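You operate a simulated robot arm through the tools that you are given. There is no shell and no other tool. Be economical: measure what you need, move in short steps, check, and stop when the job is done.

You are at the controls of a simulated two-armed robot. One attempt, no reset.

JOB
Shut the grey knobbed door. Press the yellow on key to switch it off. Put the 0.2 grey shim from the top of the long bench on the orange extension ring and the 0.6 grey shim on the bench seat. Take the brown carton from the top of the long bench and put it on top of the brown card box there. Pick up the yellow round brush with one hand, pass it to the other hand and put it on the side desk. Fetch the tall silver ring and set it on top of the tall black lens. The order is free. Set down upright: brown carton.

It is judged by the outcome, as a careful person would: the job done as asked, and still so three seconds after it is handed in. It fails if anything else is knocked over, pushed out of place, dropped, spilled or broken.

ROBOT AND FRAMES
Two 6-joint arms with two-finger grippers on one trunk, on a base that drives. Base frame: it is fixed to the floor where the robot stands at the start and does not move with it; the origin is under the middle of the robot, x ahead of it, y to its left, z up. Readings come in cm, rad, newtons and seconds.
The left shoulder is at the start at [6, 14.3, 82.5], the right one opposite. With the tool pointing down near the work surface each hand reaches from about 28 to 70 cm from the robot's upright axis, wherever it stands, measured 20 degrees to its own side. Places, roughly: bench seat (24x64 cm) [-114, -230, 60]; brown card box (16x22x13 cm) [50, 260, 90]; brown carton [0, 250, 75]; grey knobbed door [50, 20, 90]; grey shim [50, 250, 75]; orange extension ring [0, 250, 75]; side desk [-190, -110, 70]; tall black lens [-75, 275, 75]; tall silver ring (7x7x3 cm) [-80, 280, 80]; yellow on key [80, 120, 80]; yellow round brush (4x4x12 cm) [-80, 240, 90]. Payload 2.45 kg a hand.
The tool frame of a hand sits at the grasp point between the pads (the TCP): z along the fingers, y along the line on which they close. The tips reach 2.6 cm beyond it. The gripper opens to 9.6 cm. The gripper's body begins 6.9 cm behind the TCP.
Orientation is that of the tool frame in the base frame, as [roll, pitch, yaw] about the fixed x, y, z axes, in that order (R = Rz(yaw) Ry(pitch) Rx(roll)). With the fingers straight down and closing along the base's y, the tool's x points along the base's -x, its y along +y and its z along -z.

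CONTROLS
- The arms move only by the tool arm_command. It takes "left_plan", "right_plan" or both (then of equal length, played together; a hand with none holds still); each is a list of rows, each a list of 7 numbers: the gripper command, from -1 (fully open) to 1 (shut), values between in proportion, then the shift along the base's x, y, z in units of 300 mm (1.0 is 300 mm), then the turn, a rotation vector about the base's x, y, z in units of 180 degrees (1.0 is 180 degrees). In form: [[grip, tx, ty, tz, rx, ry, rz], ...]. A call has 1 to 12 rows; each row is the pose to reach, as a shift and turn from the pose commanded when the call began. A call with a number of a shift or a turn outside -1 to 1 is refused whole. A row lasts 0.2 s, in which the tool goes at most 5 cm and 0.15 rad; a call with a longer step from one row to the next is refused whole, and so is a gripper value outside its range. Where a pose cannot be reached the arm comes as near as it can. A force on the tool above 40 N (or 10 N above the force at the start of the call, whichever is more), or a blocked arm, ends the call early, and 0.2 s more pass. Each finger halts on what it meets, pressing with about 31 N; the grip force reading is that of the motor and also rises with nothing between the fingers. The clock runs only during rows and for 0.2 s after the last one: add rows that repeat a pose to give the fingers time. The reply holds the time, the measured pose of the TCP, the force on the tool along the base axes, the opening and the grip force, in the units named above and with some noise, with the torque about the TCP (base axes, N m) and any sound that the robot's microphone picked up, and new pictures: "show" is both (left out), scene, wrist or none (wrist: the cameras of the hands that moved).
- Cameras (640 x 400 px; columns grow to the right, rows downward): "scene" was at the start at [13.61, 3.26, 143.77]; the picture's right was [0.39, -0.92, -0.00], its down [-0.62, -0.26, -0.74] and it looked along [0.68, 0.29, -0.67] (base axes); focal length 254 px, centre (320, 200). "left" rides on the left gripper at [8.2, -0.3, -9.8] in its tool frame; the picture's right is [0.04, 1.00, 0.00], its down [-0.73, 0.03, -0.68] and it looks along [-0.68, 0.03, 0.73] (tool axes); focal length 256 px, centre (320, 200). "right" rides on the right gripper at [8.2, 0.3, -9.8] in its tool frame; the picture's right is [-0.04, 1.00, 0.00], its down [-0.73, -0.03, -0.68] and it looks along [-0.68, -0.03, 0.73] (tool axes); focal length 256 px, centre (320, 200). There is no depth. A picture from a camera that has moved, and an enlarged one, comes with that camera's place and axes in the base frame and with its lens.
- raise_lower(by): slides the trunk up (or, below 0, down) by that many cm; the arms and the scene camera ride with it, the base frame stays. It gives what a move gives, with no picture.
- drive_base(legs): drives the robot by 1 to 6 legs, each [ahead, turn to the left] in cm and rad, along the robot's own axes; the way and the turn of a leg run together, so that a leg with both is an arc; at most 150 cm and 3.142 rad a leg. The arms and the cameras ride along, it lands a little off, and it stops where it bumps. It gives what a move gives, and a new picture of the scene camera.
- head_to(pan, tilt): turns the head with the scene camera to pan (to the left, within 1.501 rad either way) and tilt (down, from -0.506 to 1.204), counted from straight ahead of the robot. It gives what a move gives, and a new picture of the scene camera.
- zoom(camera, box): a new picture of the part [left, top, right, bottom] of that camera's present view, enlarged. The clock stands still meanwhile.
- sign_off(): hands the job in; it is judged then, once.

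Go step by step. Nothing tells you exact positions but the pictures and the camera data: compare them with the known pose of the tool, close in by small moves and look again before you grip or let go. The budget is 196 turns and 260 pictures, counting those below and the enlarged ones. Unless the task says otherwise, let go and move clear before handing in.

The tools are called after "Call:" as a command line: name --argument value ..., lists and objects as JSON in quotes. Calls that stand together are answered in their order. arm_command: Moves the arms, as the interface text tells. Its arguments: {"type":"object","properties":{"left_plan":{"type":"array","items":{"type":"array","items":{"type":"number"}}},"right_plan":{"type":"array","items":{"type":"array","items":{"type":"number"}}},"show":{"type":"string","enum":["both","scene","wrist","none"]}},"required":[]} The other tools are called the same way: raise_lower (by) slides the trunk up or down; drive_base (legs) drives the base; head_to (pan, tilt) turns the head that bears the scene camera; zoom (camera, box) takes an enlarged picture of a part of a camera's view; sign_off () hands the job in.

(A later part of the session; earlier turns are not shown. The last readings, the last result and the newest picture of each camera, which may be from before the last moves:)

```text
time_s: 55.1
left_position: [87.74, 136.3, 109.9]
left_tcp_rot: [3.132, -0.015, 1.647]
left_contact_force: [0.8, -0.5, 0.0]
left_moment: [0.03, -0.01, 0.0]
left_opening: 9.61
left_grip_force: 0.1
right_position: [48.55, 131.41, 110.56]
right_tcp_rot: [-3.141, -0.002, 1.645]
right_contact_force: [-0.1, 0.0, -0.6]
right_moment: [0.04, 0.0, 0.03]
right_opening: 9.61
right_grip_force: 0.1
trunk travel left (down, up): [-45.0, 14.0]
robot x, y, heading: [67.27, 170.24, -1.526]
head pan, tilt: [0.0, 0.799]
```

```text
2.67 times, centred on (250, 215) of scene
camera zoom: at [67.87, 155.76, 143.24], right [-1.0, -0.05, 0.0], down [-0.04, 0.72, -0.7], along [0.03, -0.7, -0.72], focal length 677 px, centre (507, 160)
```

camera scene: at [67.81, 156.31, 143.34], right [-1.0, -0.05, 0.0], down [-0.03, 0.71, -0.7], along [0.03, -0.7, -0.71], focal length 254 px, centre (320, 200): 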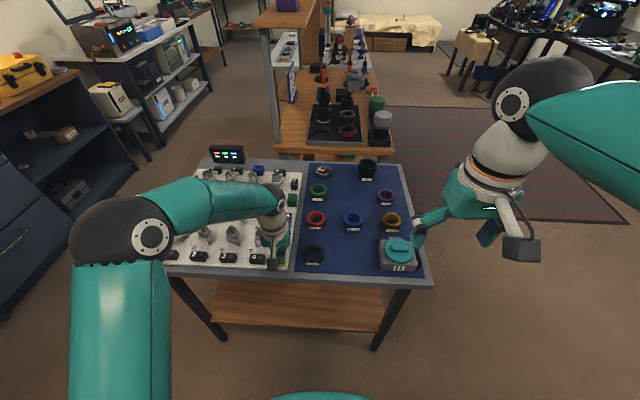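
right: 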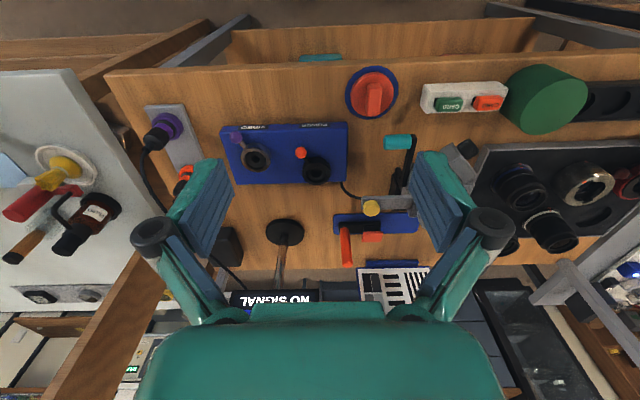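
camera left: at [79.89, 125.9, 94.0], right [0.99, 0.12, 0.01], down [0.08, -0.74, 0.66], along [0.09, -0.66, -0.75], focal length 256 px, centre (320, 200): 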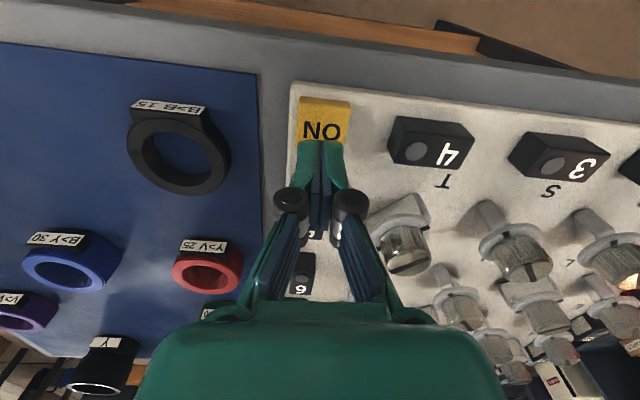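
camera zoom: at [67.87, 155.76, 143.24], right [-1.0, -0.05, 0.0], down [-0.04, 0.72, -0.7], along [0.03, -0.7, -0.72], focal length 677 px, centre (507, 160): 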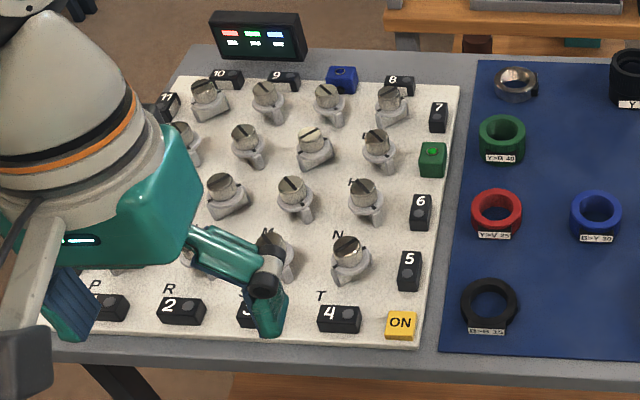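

The panel is off. Now I turn around to face the long bench.

Call:
drive_base --legs '[[0, 1.5], [0, 1.58]]'

Call:
head_to --pan 0.0 --tilt 0.6

```text
time_s: 59.4
left_position: [103.5, 186.79, 109.88]
left_tcp_rot: [3.136, -0.014, 3.112]
left_contact_force: [-0.6, -0.4, 0.1]
left_moment: [-0.04, 0.0, -0.01]
left_opening: 9.6
left_grip_force: 0.1
right_position: [104.37, 147.48, 110.62]
right_tcp_rot: [-3.138, -0.001, 3.109]
right_contact_force: [0.4, 0.5, 0.1]
right_moment: [-0.07, 0.02, -0.02]
right_opening: 9.59
right_grip_force: 0.2
trunk travel left (down, up): [-45.0, 14.0]
robot x, y, heading: [67.45, 165.42, -0.056]
head pan, tilt: [0.0, 0.799]
stopped in leg 1: the robot was blocked; the commanded pose is now the measured one
camera scene: at [81.51, 165.04, 143.25], right [-0.06, -1.0, 0.0], down [-0.72, 0.04, -0.7], along [0.7, -0.04, -0.72], focal length 254 px, centre (320, 200)
```

scene: 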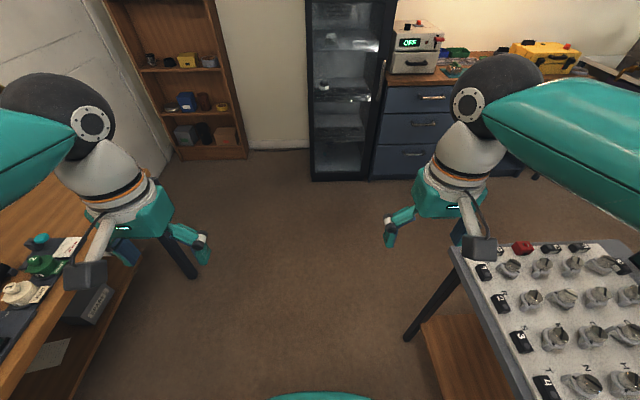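

```text
time_s: 60.1
left_position: [103.54, 186.71, 109.98]
left_tcp_rot: [3.133, -0.015, 3.108]
left_contact_force: [-0.1, -0.3, 0.1]
left_moment: [-0.01, -0.02, 0.02]
left_opening: 9.61
left_grip_force: 0.1
right_position: [104.16, 147.34, 110.76]
right_tcp_rot: [3.14, 0.0, 3.109]
right_contact_force: [-0.5, 0.8, -0.5]
right_moment: [-0.04, -0.02, 0.01]
right_opening: 9.6
right_grip_force: 0.0
trunk travel left (down, up): [-45.0, 14.0]
robot x, y, heading: [67.68, 165.48, -0.055]
head pan, tilt: [0.0, 0.6]
camera scene: at [82.25, 164.77, 144.94], right [-0.06, -1.0, 0.0], down [-0.56, 0.03, -0.82], along [0.82, -0.05, -0.57], focal length 254 px, centre (320, 200)
```

scene: 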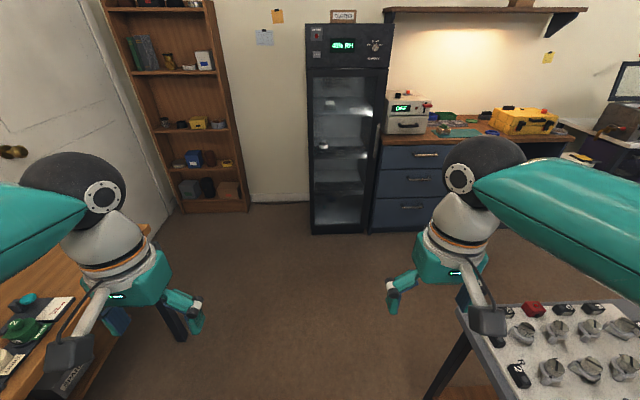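

The turn ended near its goal; I continue to the left to face the long bench.

Call:
drive_base --legs '[[0, 1.6]]'

Call:
head_to --pan 0.1 --tilt 0.65

```text
time_s: 64.2
left_position: [52.84, 205.13, 110.07]
left_tcp_rot: [3.135, -0.015, -1.77]
left_contact_force: [-0.6, 0.3, -1.3]
left_moment: [-0.01, 0.04, 0.0]
left_opening: 9.6
left_grip_force: 0.1
right_position: [91.81, 199.25, 110.79]
right_tcp_rot: [3.142, -0.002, -1.767]
right_contact_force: [-0.7, 0.2, 0.4]
right_moment: [-0.03, -0.03, 0.04]
right_opening: 9.59
right_grip_force: 0.1
trunk travel left (down, up): [-45.0, 14.0]
robot x, y, heading: [71.61, 165.06, 1.378]
head pan, tilt: [0.0, 0.6]
stopped in leg 1: the robot was blocked; the commanded pose is now the measured one
camera scene: at [74.32, 179.63, 144.93], right [0.98, -0.19, 0.0], down [-0.11, -0.56, -0.82], along [0.16, 0.81, -0.57], focal length 254 px, centre (320, 200)
```

scene: 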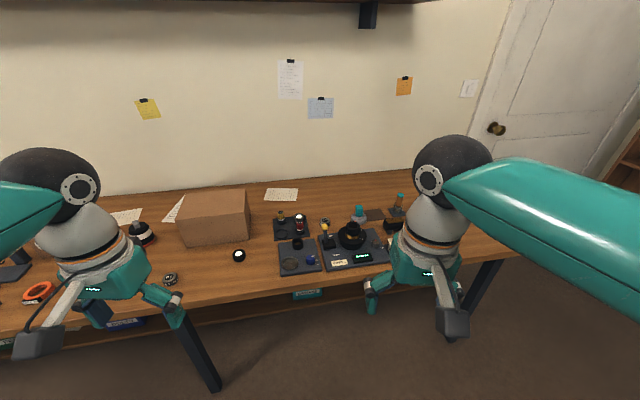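

```text
time_s: 64.8
left_position: [52.91, 205.07, 110.04]
left_tcp_rot: [3.133, -0.014, -1.768]
left_contact_force: [-1.2, 0.0, -1.0]
left_moment: [0.03, -0.02, -0.02]
left_opening: 9.61
left_grip_force: 0.0
right_position: [91.82, 199.16, 110.92]
right_tcp_rot: [-3.142, 0.0, -1.769]
right_contact_force: [0.4, 0.2, 0.0]
right_moment: [0.01, -0.01, 0.0]
right_opening: 9.6
right_grip_force: 0.0
trunk travel left (down, up): [-45.0, 14.0]
robot x, y, heading: [71.53, 164.95, 1.375]
head pan, tilt: [0.099, 0.649]
camera scene: at [73.57, 179.46, 144.52], right [1.0, -0.1, 0.0], down [-0.06, -0.6, -0.8], along [0.08, 0.79, -0.6], focal length 254 px, centre (320, 200)
```

scene: 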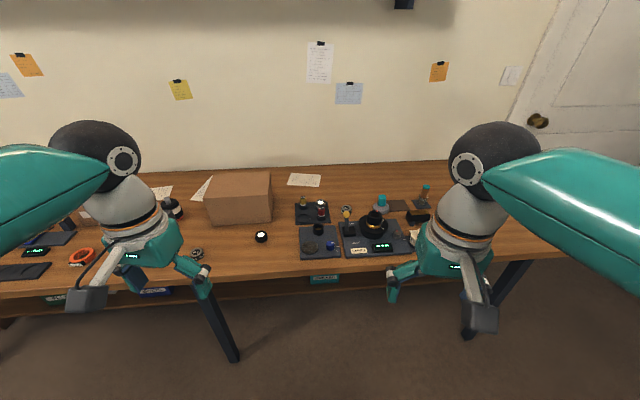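

The brown card box, dark trays and small items are ahead. I zoom on them.

Call:
zoom --camera "scene" --box '[280, 160, 480, 285]'

Call:
zoom --camera "scene" --box '[60, 160, 280, 298]'

```text
3.20 times, centred on (380, 222) of scene
camera zoom: at [73.57, 179.46, 144.52], right [1.0, -0.1, 0.0], down [-0.06, -0.6, -0.8], along [0.08, 0.79, -0.6], focal length 813 px, centre (128, 128)
```

zoom: 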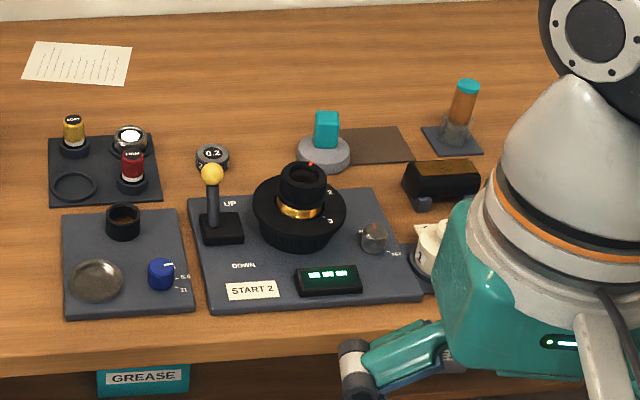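

```text
2.90 times, centred on (170, 229) of scene
camera zoom: at [73.57, 179.46, 144.52], right [1.0, -0.1, 0.0], down [-0.06, -0.6, -0.8], along [0.08, 0.79, -0.6], focal length 736 px, centre (755, 116)
```

zoom: 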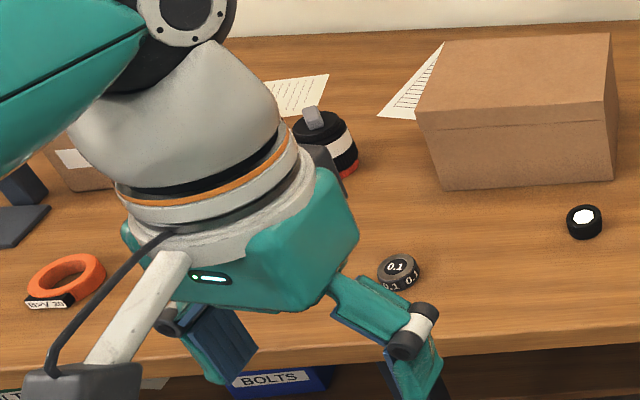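

The 0.2 shim is near [93,262], the orange ring near [-3,245] and the card box near [50,267]. I drive closer to the bench for the 0.2 shim.

Call:
drive_base --legs '[[31, 0.19]]'

Call:
head_to --pan -0.25 --tilt 0.85

```text
time_s: 66.9
left_position: [48.83, 231.73, 110.01]
left_tcp_rot: [3.133, -0.014, -1.582]
left_contact_force: [0.8, 0.2, -0.3]
left_moment: [-0.02, -0.02, 0.0]
left_opening: 9.58
left_grip_force: 0.1
right_position: [88.26, 233.25, 110.69]
right_tcp_rot: [3.141, -0.001, -1.581]
right_contact_force: [0.1, 0.8, -0.4]
right_moment: [-0.01, 0.03, -0.03]
right_opening: 9.59
right_grip_force: 0.0
trunk travel left (down, up): [-45.0, 14.0]
robot x, y, heading: [75.28, 195.58, 1.564]
head pan, tilt: [0.099, 0.649]
camera scene: at [74.34, 210.5, 144.51], right [1.0, 0.09, 0.0], down [0.06, -0.6, -0.8], along [-0.08, 0.79, -0.61], focal length 254 px, centre (320, 200)
```

scene: 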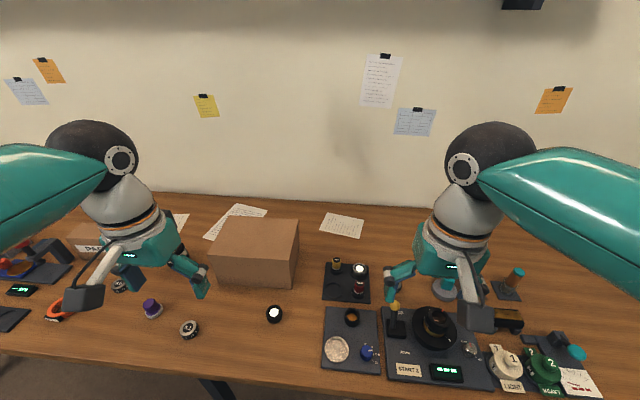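

```text
time_s: 67.8
left_position: [48.91, 231.58, 110.14]
left_tcp_rot: [3.134, -0.014, -1.58]
left_contact_force: [0.2, 0.5, 0.3]
left_moment: [0.01, -0.02, -0.03]
left_opening: 9.58
left_grip_force: 0.1
right_position: [88.15, 233.15, 110.86]
right_tcp_rot: [3.141, -0.001, -1.582]
right_contact_force: [-0.5, 0.1, 0.0]
right_moment: [0.0, -0.01, 0.01]
right_opening: 9.61
right_grip_force: 0.0
trunk travel left (down, up): [-45.0, 14.0]
robot x, y, heading: [74.74, 195.84, 1.562]
head pan, tilt: [-0.25, 0.85]
camera scene: at [77.14, 209.35, 142.86], right [0.97, -0.25, 0.0], down [-0.19, -0.73, -0.66], along [0.17, 0.64, -0.75], focal length 254 px, centre (320, 200)
```

scene: 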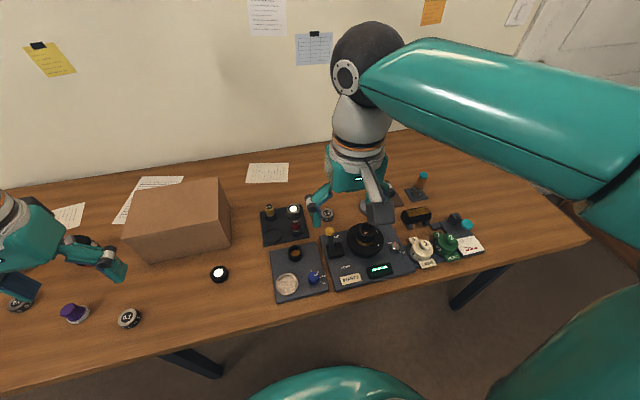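

I bring the right hand over the shim area for a wrist view.

Call:
arm_command --right_plan '[[-1, 0.05, 0.13, 0, 0, 0, 0], [-1, 0.1, 0.27, 0, 0, 0, 0], [-1, 0.16, 0.4, -0.05, 0, 0, 0], [-1, 0.16, 0.5, -0.15, 0, 0, 0], [-1, 0.16, 0.6, -0.25, 0, 0, 0], [-1, 0.16, 0.65, -0.35, 0, 0, 0], [-1, 0.16, 0.65, -0.35, 0, 0, 0]]' --show "both"

```text
time_s: 69.4
left_position: [48.76, 231.63, 110.09]
left_tcp_rot: [3.132, -0.016, -1.582]
left_contact_force: [-0.1, 0.3, -0.3]
left_moment: [0.02, 0.0, -0.05]
left_opening: 9.62
left_grip_force: 0.0
right_position: [93.01, 252.61, 100.4]
right_tcp_rot: [3.141, 0.0, -1.581]
right_contact_force: [0.4, -0.5, 0.0]
right_moment: [-0.02, -0.02, 0.03]
right_opening: 9.6
right_grip_force: 0.1
trunk travel left (down, up): [-45.0, 14.0]
robot x, y, heading: [75.16, 196.14, 1.566]
head pan, tilt: [-0.25, 0.85]
camera scene: at [77.13, 209.34, 142.86], right [0.97, -0.25, 0.0], down [-0.19, -0.73, -0.66], along [0.17, 0.64, -0.75], focal length 254 px, centre (320, 200)
camera right: at [92.57, 244.49, 110.15], right [-1.0, 0.05, 0.0], down [0.04, 0.73, 0.68], along [0.03, 0.68, -0.73], focal length 256 px, centre (320, 200)
```

scene: 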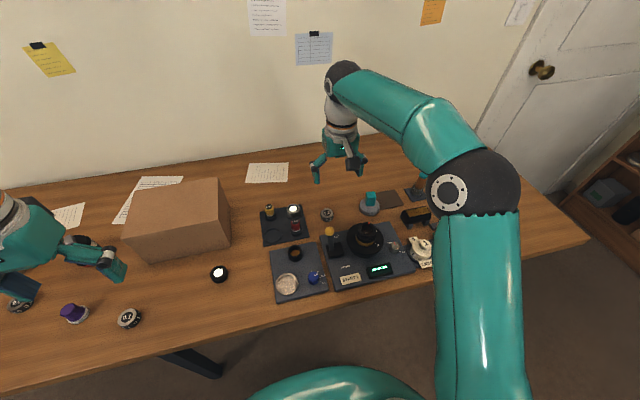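
right: 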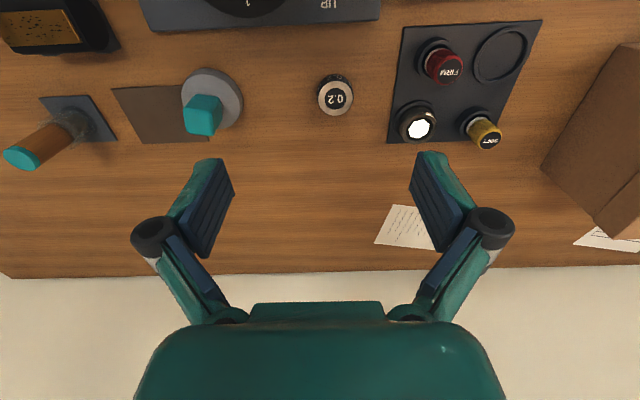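

The bench top is about z=79 and the shim sits at about [91.1,254.7], with a joystick where the wrist camera would go. I rotate the right hand a quarter turn so the camera swings to the clear side.

Call:
arm_command --right_plan '[[-1, 0, 0, 0, 0, 0, -0.045], [-1, 0, 0, 0, 0, 0, -0.09], [-1, 0, 0, 0, 0, 0, -0.135], [-1, 0, 0, 0, 0, 0, -0.18], [-1, 0, 0.02, 0, 0, 0, -0.225], [-1, -0.02, 0.04, 0, 0, 0, -0.27], [-1, -0.03, 0.06, 0, 0, 0, -0.315], [-0.8, -0.04, 0.07, 0, 0, 0, -0.36], [-0.6, -0.05, 0.07, 0, 0, 0, -0.405], [-0.5, -0.06, 0.07, -0.05, 0, 0, -0.45], [-0.5, -0.063, 0.07, -0.15, 0, 0, -0.495], [-0.5, -0.063, 0.07, -0.25, 0, 0, -0.495]]' --show "both"

```text
time_s: 72.0
left_position: [48.72, 231.71, 110.16]
left_tcp_rot: [3.133, -0.012, -1.581]
left_contact_force: [0.5, -0.3, 0.8]
left_moment: [-0.02, 0.0, 0.01]
left_opening: 9.58
left_grip_force: 0.1
right_position: [91.18, 254.77, 92.87]
right_tcp_rot: [3.141, -0.001, -3.137]
right_contact_force: [0.3, -0.2, -0.1]
right_moment: [0.03, 0.01, 0.0]
right_opening: 7.21
right_grip_force: 0.0
trunk travel left (down, up): [-45.0, 14.0]
robot x, y, heading: [75.17, 195.45, 1.567]
head pan, tilt: [-0.25, 0.85]
camera scene: at [77.15, 209.41, 142.85], right [0.97, -0.25, 0.0], down [-0.19, -0.73, -0.66], along [0.17, 0.64, -0.75], focal length 254 px, centre (320, 200)
camera right: at [82.93, 255.13, 102.67], right [0.04, 1.0, 0.0], down [0.73, -0.03, 0.68], along [0.68, -0.03, -0.73], focal length 256 px, centre (320, 200)
```

scene: 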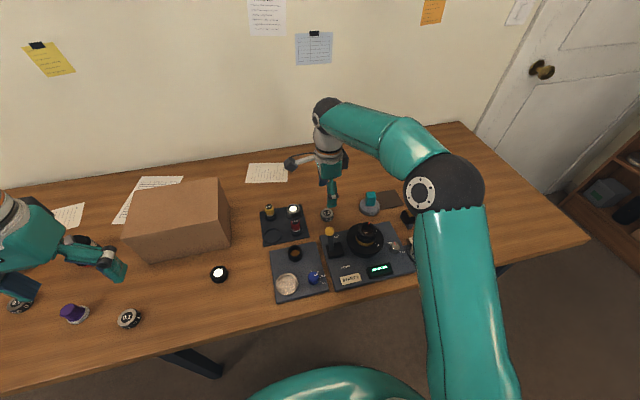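
right: 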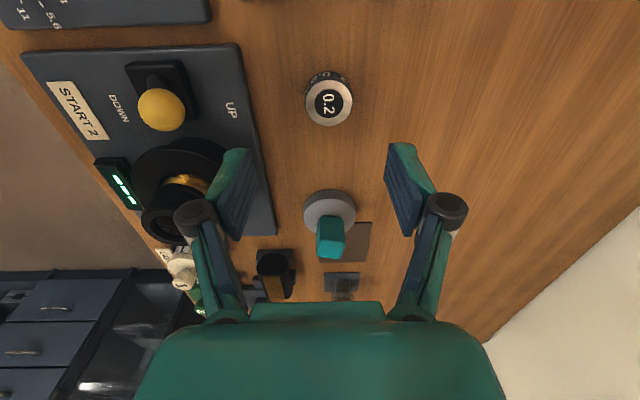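

The shim is centred between the fingers within a few mm. I descend carefully.

Call:
arm_command --right_plan '[[-0.5, 0.003, 0.02, -0.1, 0, 0, 0], [-0.5, 0.003, 0.02, -0.2, 0, 0, 0], [-0.5, 0.003, 0.02, -0.28, 0, 0, 0], [-0.5, 0.003, 0.02, -0.32, 0, 0, 0], [-0.5, 0.003, 0.02, -0.35, 0, 0, 0], [-0.5, 0.003, 0.02, -0.35, 0, 0, 0]]' --show "wrist"

Call:
zoom --camera "scene" --box '[270, 150, 400, 240]'

```text
time_s: 73.4
left_position: [48.91, 231.65, 110.32]
left_tcp_rot: [3.133, -0.013, -1.581]
left_contact_force: [0.4, -0.1, 0.4]
left_moment: [-0.02, 0.01, 0.0]
left_opening: 9.6
left_grip_force: 0.1
right_position: [91.15, 255.42, 82.34]
right_tcp_rot: [3.139, -0.001, -3.136]
right_contact_force: [0.2, 0.5, -0.4]
right_moment: [0.01, 0.0, 0.01]
right_opening: 7.23
right_grip_force: 0.0
trunk travel left (down, up): [-45.0, 14.0]
robot x, y, heading: [75.5, 196.06, 1.567]
head pan, tilt: [-0.25, 0.85]
camera right: at [82.92, 255.68, 92.1], right [0.03, 1.0, 0.0], down [0.73, -0.03, 0.68], along [0.68, -0.02, -0.73], focal length 256 px, centre (320, 200)
```

right: 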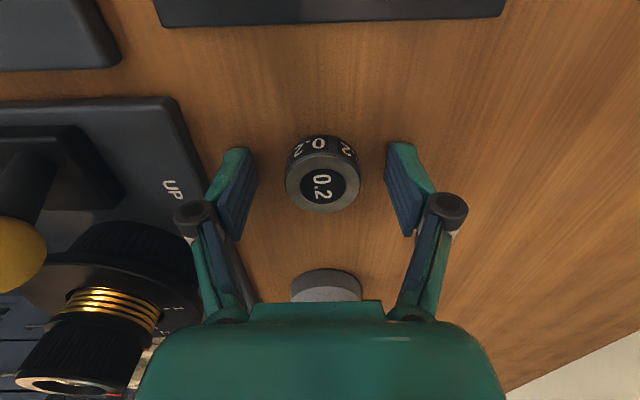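

```text
4.44 times, centred on (335, 195) of scene
camera zoom: at [77.13, 209.36, 142.85], right [0.97, -0.25, 0.0], down [-0.19, -0.73, -0.66], along [0.17, 0.64, -0.75], focal length 1129 px, centre (253, 222)
```

zoom: 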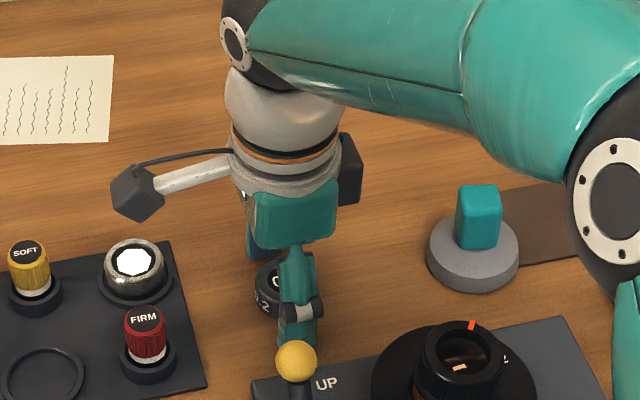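

The shim top is at z≈81.1 around [91.6,255.5]. I shift slightly, lower a few mm, and grip.

Call:
arm_command --right_plan '[[-0.5, 0.013, 0.003, -0.005, 0, 0, 0], [-0.5, 0.013, 0.003, -0.013, 0, 0, 0], [0, 0.013, 0.003, -0.013, 0, 0, 0], [0.4, 0.013, 0.003, -0.013, 0, 0, 0], [0.6, 0.013, 0.003, -0.013, 0, 0, 0], [0.6, 0.013, 0.003, -0.013, 0, 0, 0], [0.6, 0.013, 0.003, -0.013, 0, 0, 0]]' --show "wrist"

```text
time_s: 74.4
left_position: [48.71, 231.52, 110.18]
left_tcp_rot: [3.133, -0.013, -1.58]
left_contact_force: [0.0, 0.0, 0.4]
left_moment: [-0.02, -0.02, 0.0]
left_opening: 9.61
left_grip_force: 0.0
right_position: [91.46, 255.35, 82.59]
right_tcp_rot: [3.14, 0.0, -3.137]
right_contact_force: [0.1, -4.9, 16.9]
right_moment: [-0.36, -0.05, -0.02]
right_opening: 3.94
right_grip_force: 41.3
trunk travel left (down, up): [-45.0, 14.0]
robot x, y, heading: [75.15, 195.8, 1.567]
head pan, tilt: [-0.25, 0.85]
stopped in row 5 (right hand): the force on the tool passed its limit at 45 N (the readings are from after the stop); the commanded pose is now the measured one
camera right: at [83.27, 255.62, 92.33], right [0.04, 1.0, 0.0], down [0.73, -0.03, 0.68], along [0.68, -0.02, -0.73], focal length 256 px, centre (320, 200)
```

right: 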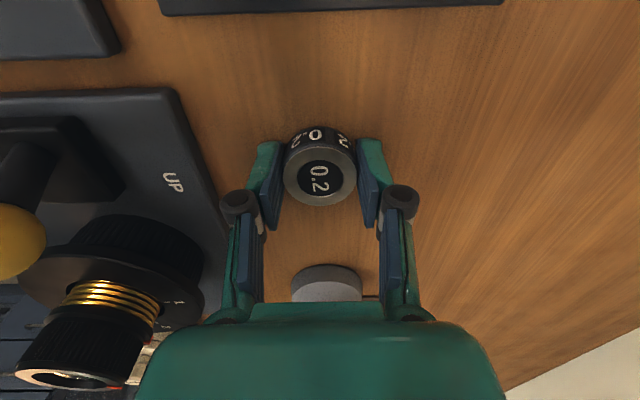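

The fingers hold the shim (opening 3.9 cm). I lift it.

Call:
arm_command --right_plan '[[1, 0, 0, 0.02, 0, 0, 0], [1, 0, 0, 0.08, 0, 0, 0], [1, 0, 0, 0.2, 0, 0, 0], [1, 0, 0, 0.35, 0, 0, 0], [1, 0, 0, 0.5, 0, 0, 0], [1, 0, 0, 0.65, 0, 0, 0], [1, 0, 0, 0.8, 0, 0, 0], [1, 0, -0.1, 0.9, 0, 0, 0], [1, 0, -0.25, 0.95, 0, 0, 0], [1, 0, -0.4, 0.95, 0, 0, 0], [1, 0, -0.5, 0.95, 0, 0, 0]]' --show "wrist"

Call:
head_to --pan 0.9 --tilt 0.7

```text
time_s: 76.8
left_position: [48.9, 231.4, 110.11]
left_tcp_rot: [3.133, -0.014, -1.581]
left_contact_force: [-0.6, 0.3, -0.8]
left_moment: [0.03, -0.04, -0.02]
left_opening: 9.61
left_grip_force: 0.0
right_position: [91.49, 240.39, 110.83]
right_tcp_rot: [-3.141, -0.001, -3.137]
right_contact_force: [0.1, -0.8, -0.9]
right_moment: [-0.03, 0.01, 0.03]
right_opening: 3.94
right_grip_force: 31.3
trunk travel left (down, up): [-45.0, 14.0]
robot x, y, heading: [75.34, 195.92, 1.566]
head pan, tilt: [-0.25, 0.85]
camera right: at [83.3, 240.63, 120.6], right [0.04, 1.0, 0.0], down [0.73, -0.02, 0.68], along [0.68, -0.03, -0.73], focal length 256 px, centre (320, 200)
```

right: 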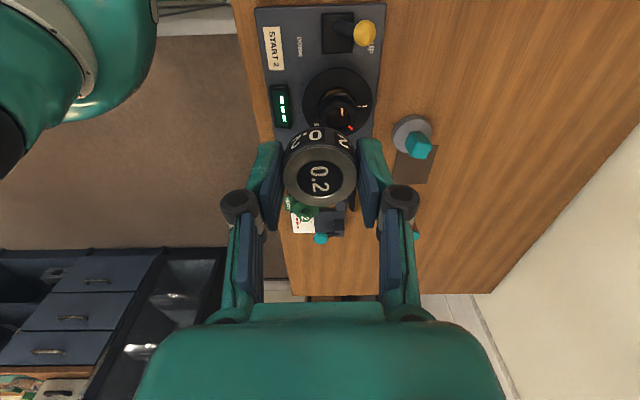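

```text
time_s: 78.2
left_position: [48.79, 231.67, 110.11]
left_tcp_rot: [3.132, -0.015, -1.58]
left_contact_force: [0.1, 0.3, -0.2]
left_moment: [0.01, 0.01, -0.02]
left_opening: 9.6
left_grip_force: 0.1
right_position: [91.57, 240.46, 110.63]
right_tcp_rot: [-3.139, 0.0, -3.137]
right_contact_force: [0.5, -0.3, -0.4]
right_moment: [0.03, 0.03, -0.01]
right_opening: 3.95
right_grip_force: 31.3
trunk travel left (down, up): [-45.0, 14.0]
robot x, y, heading: [75.34, 195.82, 1.566]
head pan, tilt: [0.901, 0.7]
camera scene: at [68.54, 207.09, 144.08], right [0.63, 0.78, 0.0], down [0.5, -0.4, -0.76], along [-0.6, 0.48, -0.64], focal length 254 px, centre (320, 200)
```

scene: 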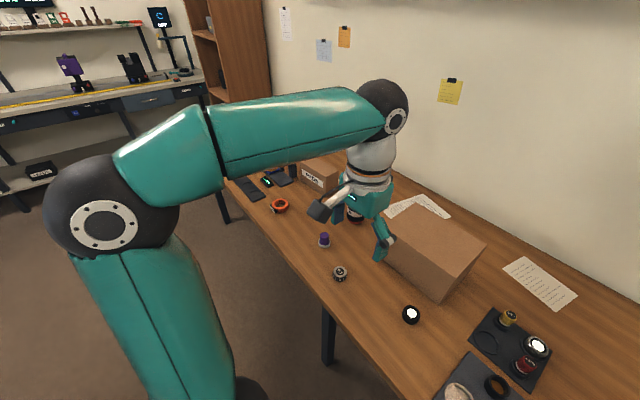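

The shim is securely held. I now shift left along the bench towards the orange ring and carton.

Call:
drive_base --legs '[[-14, 0], [0, 0.75], [0, 0.75], [62, 0]]'

```text
time_s: 83.3
left_position: [32.83, 166.82, 110.11]
left_tcp_rot: [3.135, -0.017, -0.299]
left_contact_force: [-0.3, -0.5, 0.5]
left_moment: [0.03, -0.01, -0.02]
left_opening: 9.57
left_grip_force: 0.0
right_position: [36.56, 210.24, 110.93]
right_tcp_rot: [-3.141, 0.001, -1.854]
right_contact_force: [-0.9, -0.9, -0.1]
right_moment: [0.05, -0.08, 0.03]
right_opening: 3.92
right_grip_force: 30.5
trunk travel left (down, up): [-45.0, 14.0]
robot x, y, heading: [76.57, 186.35, 2.878]
head pan, tilt: [0.901, 0.7]
stopped in leg 3: the robot was blocked; the commanded pose is now the measured one
camera scene: at [63.38, 182.54, 144.05], right [-0.6, 0.8, 0.0], down [0.52, 0.39, -0.76], along [-0.61, -0.46, -0.65], focal length 254 px, centre (320, 200)
```

scene: 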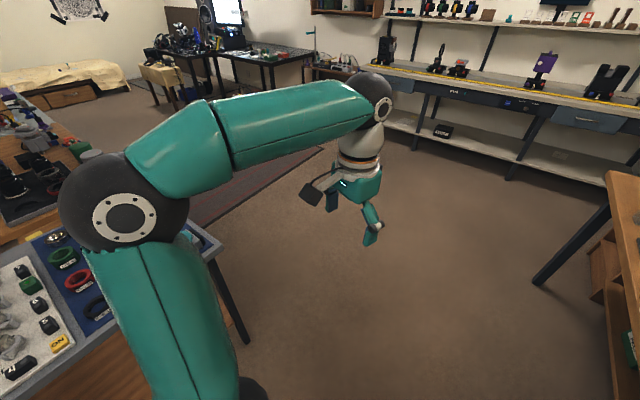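

Nearly turned; I continue along with a slight arc.

Call:
drive_base --legs '[[30, 0.3], [30, 0.0]]'

```text
time_s: 87.1
left_position: [-19.02, 157.63, 110.16]
left_tcp_rot: [3.133, -0.019, -0.001]
left_contact_force: [0.1, 0.0, 0.0]
left_moment: [-0.02, -0.02, 0.02]
left_opening: 9.61
left_grip_force: 0.0
right_position: [-28.31, 200.07, 110.83]
right_tcp_rot: [-3.138, 0.0, -1.557]
right_contact_force: [-0.2, -0.1, -1.5]
right_moment: [0.0, -0.03, -0.01]
right_opening: 3.95
right_grip_force: 31.5
trunk travel left (down, up): [-45.0, 14.0]
robot x, y, heading: [16.64, 188.17, -3.104]
head pan, tilt: [0.901, 0.7]
camera scene: at [5.4, 181.27, 144.06], right [-0.8, 0.59, 0.0], down [0.38, 0.52, -0.76], along [-0.45, -0.62, -0.65], focal length 254 px, centre (320, 200)
```

scene: 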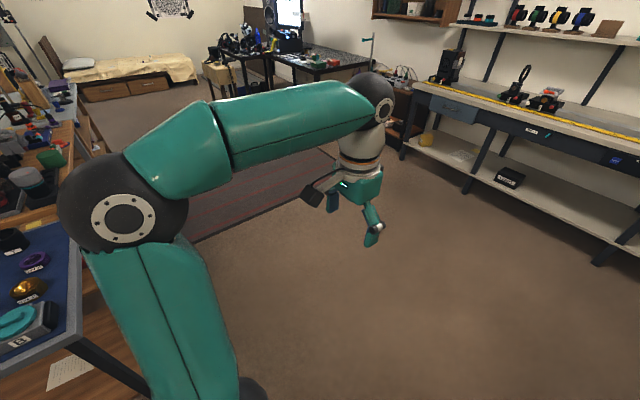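

Now I turn right to face the bench.

Call:
drive_base --legs '[[0, -0.8], [0, -0.8]]'

Call:
head_to --pan 0.15 --tilt 0.75

```text
time_s: 91.4
left_position: [-21.9, 216.03, 110.43]
left_tcp_rot: [3.133, -0.015, -1.329]
left_contact_force: [-0.5, -0.1, -0.6]
left_moment: [-0.04, 0.01, 0.01]
left_opening: 9.59
left_grip_force: 0.0
right_position: [17.19, 235.13, 110.96]
right_tcp_rot: [-3.139, -0.002, -2.88]
right_contact_force: [0.2, -0.5, 0.5]
right_moment: [-0.04, 0.05, 0.03]
right_opening: 3.91
right_grip_force: 31.1
trunk travel left (down, up): [-45.0, 14.0]
robot x, y, heading: [12.45, 187.26, 1.818]
head pan, tilt: [0.901, 0.7]
stopped in leg 2: the robot was blocked; the commanded pose is now the measured one
camera scene: at [3.05, 196.66, 144.08], right [0.41, 0.91, 0.0], down [0.59, -0.27, -0.77], along [-0.7, 0.31, -0.64], focal length 254 px, centre (320, 200)
```

scene: 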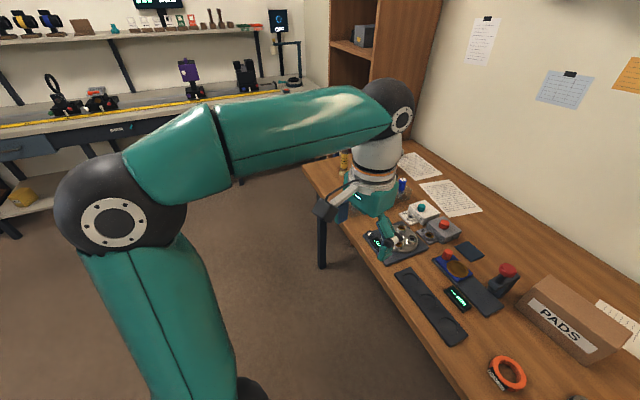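

```text
time_s: 92.5
left_position: [-22.1, 215.92, 110.37]
left_tcp_rot: [3.132, -0.015, -1.327]
left_contact_force: [-0.6, 0.6, 0.0]
left_moment: [-0.01, -0.01, 0.01]
left_opening: 9.6
left_grip_force: 0.0
right_position: [17.1, 235.2, 111.07]
right_tcp_rot: [-3.138, 0.0, -2.882]
right_contact_force: [-0.6, -0.1, -0.5]
right_moment: [0.0, -0.03, 0.01]
right_opening: 3.93
right_grip_force: 31.3
trunk travel left (down, up): [-45.0, 14.0]
robot x, y, heading: [12.23, 187.17, 1.818]
head pan, tilt: [0.15, 0.75]
camera scene: at [7.44, 200.67, 143.65], right [0.92, 0.39, 0.0], down [0.26, -0.63, -0.73], along [-0.28, 0.67, -0.68], focal length 254 px, centre (320, 200)
```

scene: 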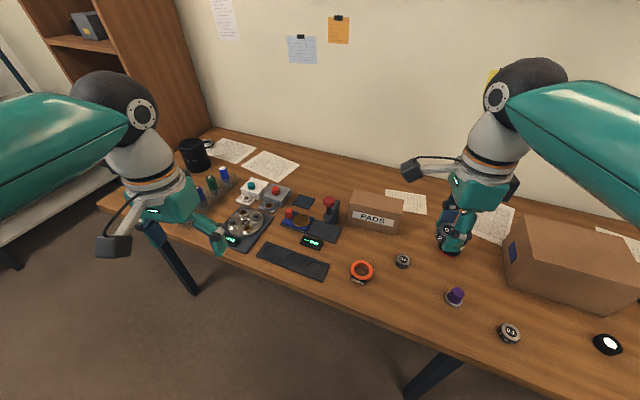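

I can see the orange ring, another shim, and the brown carton (PADS). I zoom in.

Call:
zoom --camera "scene" --box '[330, 180, 530, 350]'

Call:
zoom --camera "scene" --box '[150, 120, 350, 290]'

```text
2.35 times, centred on (430, 265) of scene
camera zoom: at [7.44, 200.67, 143.65], right [0.92, 0.39, 0.0], down [0.26, -0.63, -0.73], along [-0.28, 0.67, -0.68], focal length 598 px, centre (61, 47)
```

zoom: 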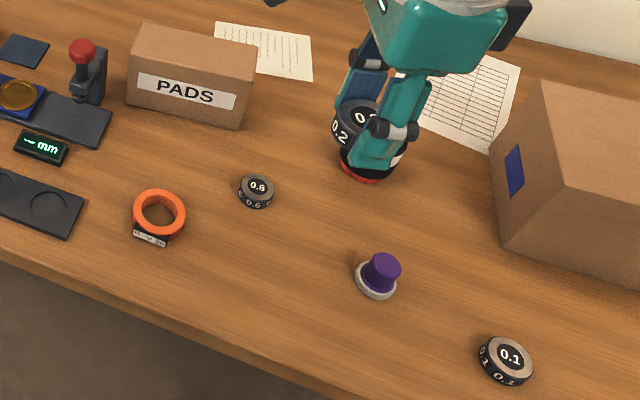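

```text
2.35 times, centred on (250, 205) of scene
camera zoom: at [7.44, 200.67, 143.65], right [0.92, 0.39, 0.0], down [0.26, -0.63, -0.73], along [-0.28, 0.67, -0.68], focal length 598 px, centre (485, 188)
```

zoom: 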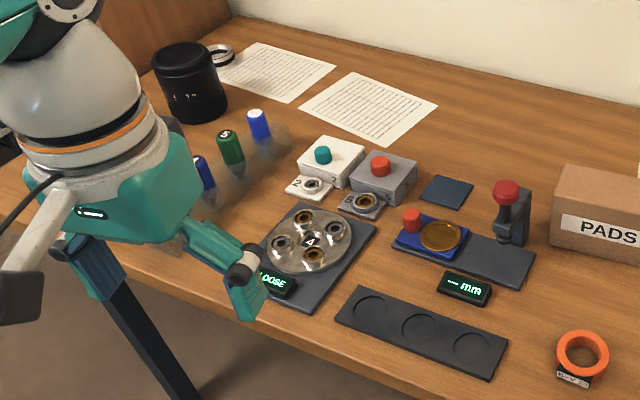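

The 0.6 shim is at about [13.7,249], the orange ring at about [3.3,241]. I bring the held 0.2 shim above the ring.

Call:
arm_command --right_plan '[[1, -0.12, 0.05, 0, 0, 0, 0], [1, -0.24, 0.1, 0, 0, 0, 0], [1, -0.36, 0.15, -0.03, 0, 0, 0], [1, -0.46, 0.19, -0.12, 0, 0, 0], [1, -0.46, 0.19, -0.25, 0, 0, 0], [1, -0.46, 0.19, -0.4, 0, 0, 0], [1, -0.46, 0.19, -0.5, 0, 0, 0], [1, -0.46, 0.19, -0.5, 0, 0, 0]]' --show "wrist"

Call:
zoom --camera "scene" --box '[310, 200, 410, 300]'

```text
time_s: 94.3
left_position: [-22.15, 215.88, 110.44]
left_tcp_rot: [3.134, -0.016, -1.327]
left_contact_force: [-0.3, 0.4, -0.3]
left_moment: [0.0, 0.01, -0.01]
left_opening: 9.59
left_grip_force: 0.0
right_position: [3.15, 240.92, 96.11]
right_tcp_rot: [-3.138, 0.0, -2.883]
right_contact_force: [0.0, 0.2, -0.8]
right_moment: [-0.01, 0.01, 0.03]
right_opening: 3.9
right_grip_force: 31.2
trunk travel left (down, up): [-45.0, 14.0]
robot x, y, heading: [12.18, 187.15, 1.821]
head pan, tilt: [0.15, 0.75]
camera right: at [-4.86, 239.21, 105.92], right [-0.22, 0.98, 0.0], down [0.72, 0.16, 0.68], along [0.66, 0.15, -0.73], focal length 256 px, centre (320, 200)
```

right: 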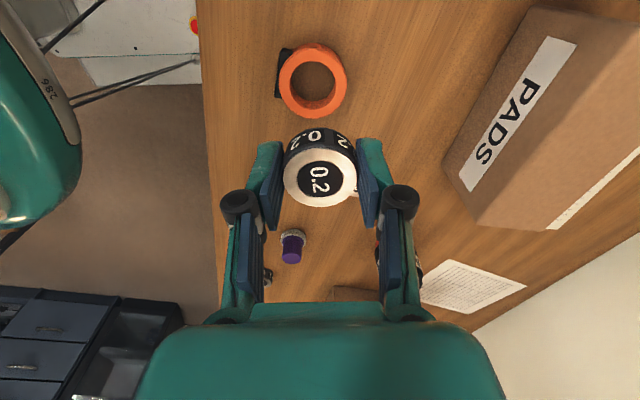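

```text
4.00 times, centred on (360, 250) of scene
camera zoom: at [7.43, 200.68, 143.65], right [0.92, 0.39, 0.0], down [0.26, -0.63, -0.73], along [-0.28, 0.67, -0.68], focal length 1016 px, centre (160, 0)
```

zoom: 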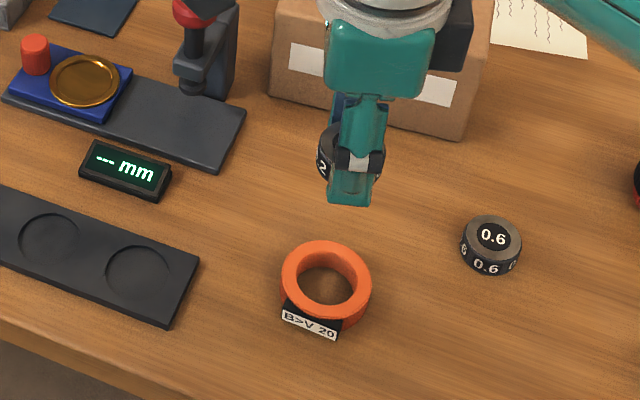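

The ring's hole looks barely larger than the shim, so I'll set the shim ~1.2 cm off-centre so it rests on the rim. I descend to just above.

Call:
arm_command --right_plan '[[1, 0.05, -0.005, -0.05, 0, 0, 0], [1, 0.05, -0.005, -0.15, 0, 0, 0], [1, 0.05, -0.005, -0.25, 0, 0, 0], [1, 0.05, -0.005, -0.34, 0, 0, 0], [1, 0.05, -0.005, -0.34, 0, 0, 0]]' --show "wrist"

Call:
zoom --camera "scene" --box '[330, 230, 400, 295]'

```text
time_s: 95.5
left_position: [-22.01, 215.89, 110.36]
left_tcp_rot: [3.133, -0.013, -1.327]
left_contact_force: [-1.1, -1.1, 0.5]
left_moment: [0.03, -0.01, -0.01]
left_opening: 9.56
left_grip_force: 0.1
right_position: [4.74, 240.83, 85.82]
right_tcp_rot: [-3.14, 0.0, -2.882]
right_contact_force: [-0.8, 0.9, 0.5]
right_moment: [0.01, 0.0, -0.04]
right_opening: 3.94
right_grip_force: 30.5
trunk travel left (down, up): [-45.0, 14.0]
robot x, y, heading: [12.05, 187.11, 1.815]
head pan, tilt: [0.15, 0.75]
camera right: at [-3.3, 238.99, 95.63], right [-0.22, 0.98, 0.0], down [0.72, 0.16, 0.68], along [0.66, 0.15, -0.73], focal length 256 px, centre (320, 200)
```

right: 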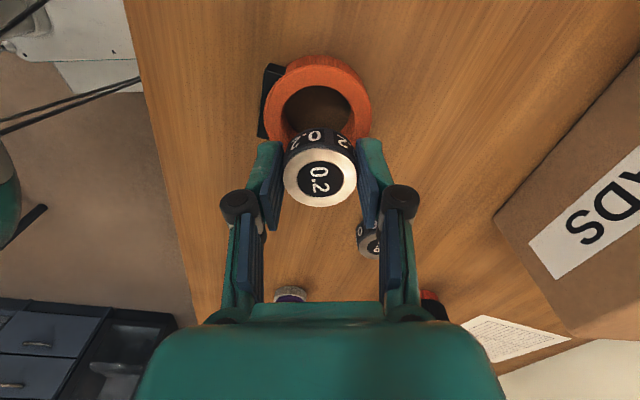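

```text
6.15 times, centred on (365, 262) of scene
camera zoom: at [7.43, 200.66, 143.66], right [0.92, 0.39, 0.0], down [0.26, -0.63, -0.73], along [-0.28, 0.67, -0.68], focal length 1563 px, centre (43, -185)
```

zoom: 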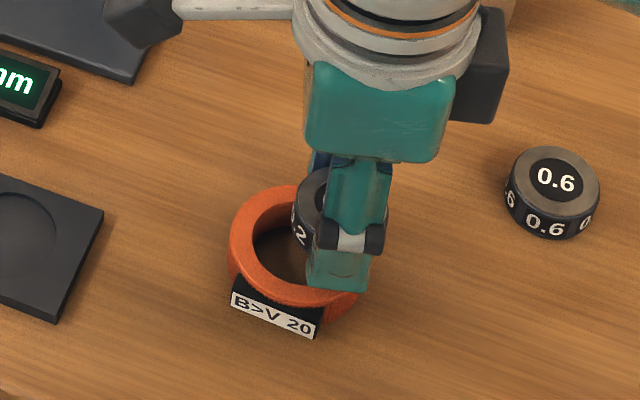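

The shim overlaps the ring's rim on its +x side. I lower further in small steps.

Call:
arm_command --right_plan '[[1, -0.007, -0.007, -0.02, 0, 0, 0], [1, -0.007, -0.007, -0.04, 0, 0, 0], [1, -0.007, -0.007, -0.055, 0, 0, 0], [1, -0.007, -0.007, -0.065, 0, 0, 0], [1, -0.007, -0.007, -0.065, 0, 0, 0]]' --show "none"

Call:
zoom --camera "scene" --box '[330, 230, 400, 295]'

```text
time_s: 96.7
left_position: [-22.04, 215.91, 110.46]
left_tcp_rot: [3.133, -0.014, -1.328]
left_contact_force: [1.1, 0.1, -0.3]
left_moment: [-0.03, -0.01, 0.04]
left_opening: 9.59
left_grip_force: 0.2
right_position: [4.4, 240.61, 84.57]
right_tcp_rot: [3.133, -0.002, -2.884]
right_contact_force: [1.6, -4.5, 16.5]
right_moment: [-0.47, -0.06, -0.04]
right_opening: 3.92
right_grip_force: 30.9
trunk travel left (down, up): [-45.0, 14.0]
robot x, y, heading: [12.35, 187.05, 1.82]
head pan, tilt: [0.15, 0.75]
stopped in row 5 (right hand): the force on the tool passed its limit at 44 N (the readings are from after the stop); the commanded pose is now the measured one
```

```text
6.15 times, centred on (365, 262) of scene
camera zoom: at [7.46, 200.55, 143.65], right [0.92, 0.39, 0.0], down [0.26, -0.63, -0.73], along [-0.28, 0.67, -0.68], focal length 1563 px, centre (43, -185)
```

zoom: 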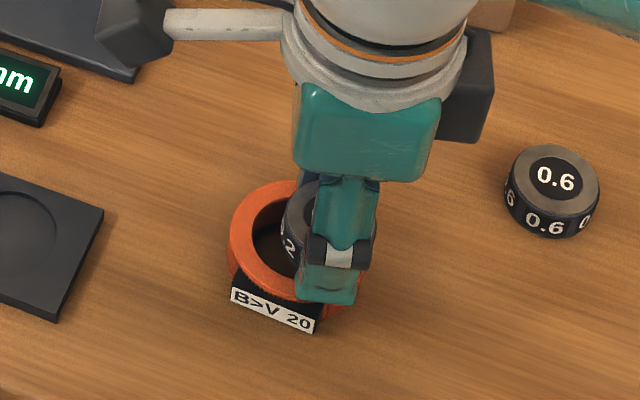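

Contact with the ring is made. I ease off slightly, open the fingers a little and lift away.

Call:
arm_command --right_plan '[[0.2, 0, 0, 0.003, 0, 0, 0], [0.1, 0, 0, 0.003, 0, 0, 0], [-0.05, 0, 0, 0.003, 0, 0, 0], [-0.15, 0, 0, 0.003, 0, 0, 0], [-0.15, 0, 0, 0.03, 0, 0, 0], [-0.15, 0, 0, 0.1, 0, 0, 0], [-0.15, 0, 0, 0.2, 0, 0, 0], [-0.15, 0, 0, 0.33, 0, 0, 0], [-0.15, 0, 0, 0.46, 0, 0, 0], [-0.5, 0, 0, 0.6, 0, 0, 0]]' --show "wrist"

Call:
zoom --camera "scene" --box '[330, 230, 400, 295]'

```text
time_s: 98.9
left_position: [-22.06, 215.89, 110.38]
left_tcp_rot: [3.132, -0.015, -1.329]
left_contact_force: [0.0, -0.8, 0.1]
left_moment: [0.02, 0.0, -0.02]
left_opening: 9.61
left_grip_force: 0.0
right_position: [4.54, 240.51, 102.42]
right_tcp_rot: [3.135, -0.002, -2.883]
right_contact_force: [0.7, 0.2, 0.1]
right_moment: [0.02, -0.01, 0.03]
right_opening: 7.19
right_grip_force: 0.0
trunk travel left (down, up): [-45.0, 14.0]
robot x, y, heading: [12.3, 186.97, 1.816]
head pan, tilt: [0.15, 0.75]
camera right: at [-3.55, 238.79, 112.16], right [-0.22, 0.98, 0.01], down [0.72, 0.16, 0.68], along [0.66, 0.15, -0.74], focal length 256 px, centre (320, 200)
```

right: 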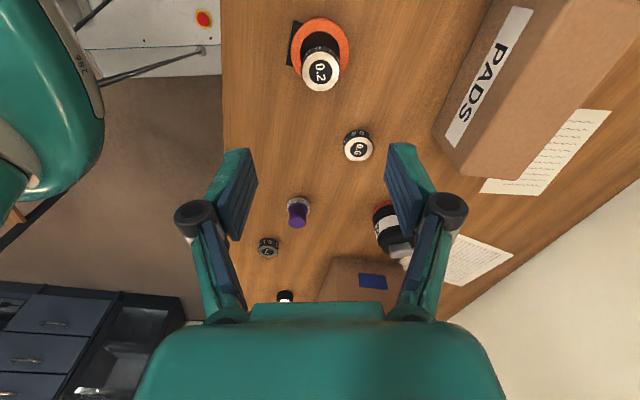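

```text
6.15 times, centred on (365, 262) of scene
camera zoom: at [7.43, 200.64, 143.65], right [0.92, 0.39, 0.0], down [0.26, -0.63, -0.73], along [-0.28, 0.67, -0.68], focal length 1563 px, centre (43, -185)
```

zoom: 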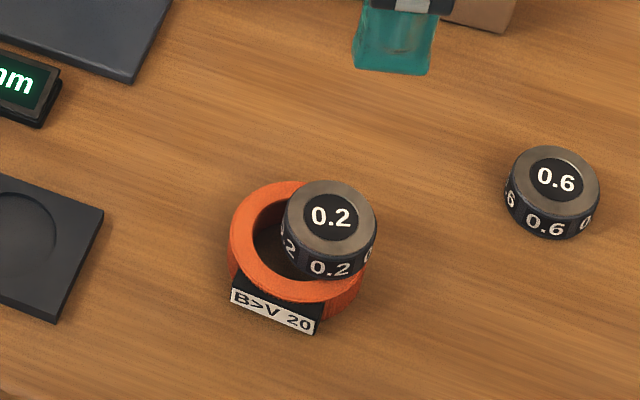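

The 0.2 shim rests level on the orange ring. Next I move closer for the carton.

Call:
drive_base --legs '[[9, -0.12]]'

Call:
head_to --pan 0.1 --tilt 0.85

```text
time_s: 100.0
left_position: [-20.13, 228.81, 110.27]
left_tcp_rot: [3.134, -0.017, -1.447]
left_contact_force: [0.4, 0.1, -0.2]
left_moment: [-0.1, 0.0, -0.03]
left_opening: 9.59
left_grip_force: 0.2
right_position: [9.12, 250.25, 102.14]
right_tcp_rot: [3.139, -0.003, -3.003]
right_contact_force: [0.1, -0.3, -0.7]
right_moment: [-0.01, 0.0, 0.0]
right_opening: 7.19
right_grip_force: 0.1
trunk travel left (down, up): [-45.0, 14.0]
robot x, y, heading: [10.15, 195.98, 1.698]
head pan, tilt: [0.15, 0.75]
camera scene: at [7.07, 210.2, 143.62], right [0.96, 0.27, 0.0], down [0.19, -0.66, -0.73], along [-0.2, 0.7, -0.68], focal length 254 px, centre (320, 200)
```

scene: 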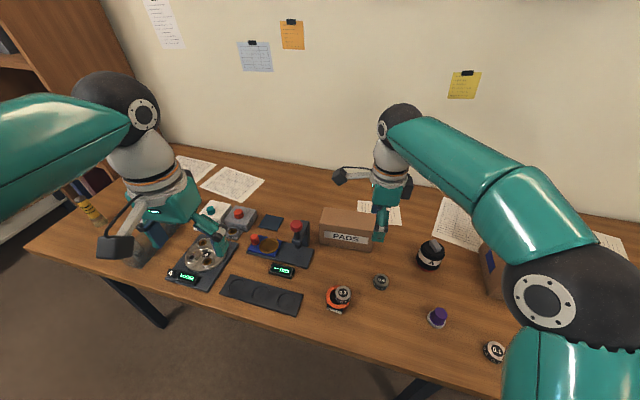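

```text
time_s: 100.7
left_position: [-20.05, 228.73, 110.43]
left_tcp_rot: [3.132, -0.016, -1.447]
left_contact_force: [0.2, -0.1, 0.4]
left_moment: [-0.02, 0.03, 0.01]
left_opening: 9.61
left_grip_force: 0.0
right_position: [9.15, 250.03, 102.38]
right_tcp_rot: [3.137, -0.001, -3.002]
right_contact_force: [-0.1, 0.3, 1.2]
right_moment: [0.07, -0.01, 0.02]
right_opening: 7.2
right_grip_force: 0.0
trunk travel left (down, up): [-45.0, 14.0]
robot x, y, heading: [10.45, 196.0, 1.696]
head pan, tilt: [0.099, 0.85]
camera scene: at [7.57, 209.49, 142.86], right [0.97, 0.22, 0.0], down [0.17, -0.73, -0.66], along [-0.15, 0.64, -0.75], focal length 254 px, centre (320, 200)
```

scene: 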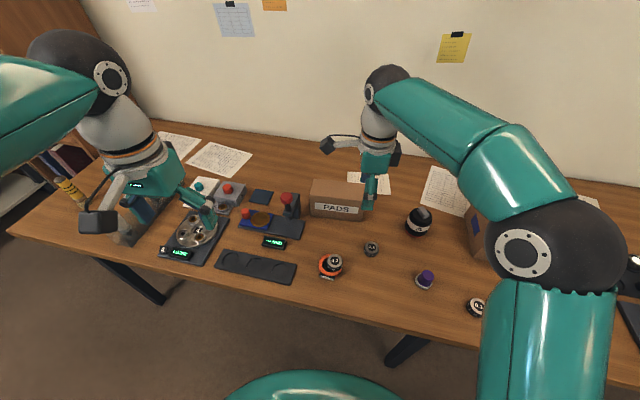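

I measure the carton from two views.

Call:
arm_command --right_plan '[[-1, -0.02, -0.02, 0.1, 0, 0, 0], [-1, -0.05, -0.05, 0.2, 0, 0, 0], [-1, -0.05, -0.05, 0.2, 0, 0, 0]]' --show "wrist"

Call:
zoom --camera "scene" --box '[290, 160, 390, 230]'

```text
time_s: 101.5
left_position: [-20.05, 228.58, 110.41]
left_tcp_rot: [3.133, -0.016, -1.446]
left_contact_force: [-0.2, -1.5, -0.7]
left_moment: [0.0, -0.01, -0.02]
left_opening: 9.6
left_grip_force: 0.1
right_position: [7.7, 248.47, 108.17]
right_tcp_rot: [3.135, -0.002, -3.001]
right_contact_force: [-0.3, 0.2, -0.2]
right_moment: [0.02, -0.04, 0.02]
right_opening: 9.6
right_grip_force: 0.0
trunk travel left (down, up): [-45.0, 14.0]
robot x, y, heading: [10.29, 196.37, 1.696]
head pan, tilt: [0.099, 0.85]
camera right: at [-0.46, 247.7, 118.01], right [-0.1, 1.0, 0.0], down [0.73, 0.07, 0.68], along [0.67, 0.07, -0.74], focal length 256 px, centre (320, 200)
```

right: 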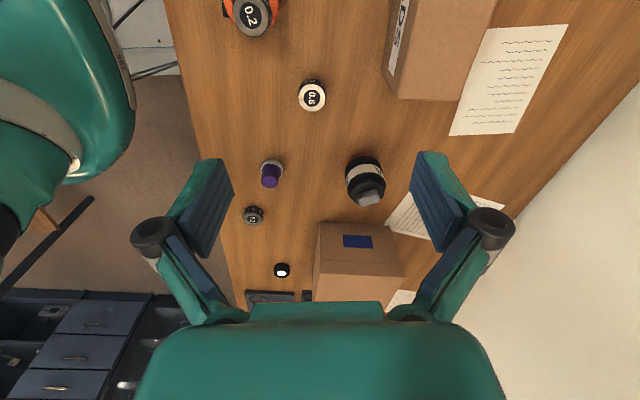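

```text
5.71 times, centred on (340, 195) of scene
camera zoom: at [7.57, 209.57, 142.85], right [0.97, 0.22, 0.0], down [0.17, -0.73, -0.66], along [-0.15, 0.64, -0.75], focal length 1451 px, centre (206, 229)
```

zoom: 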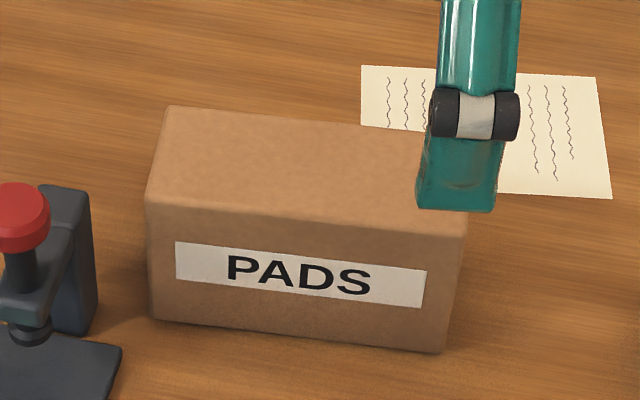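

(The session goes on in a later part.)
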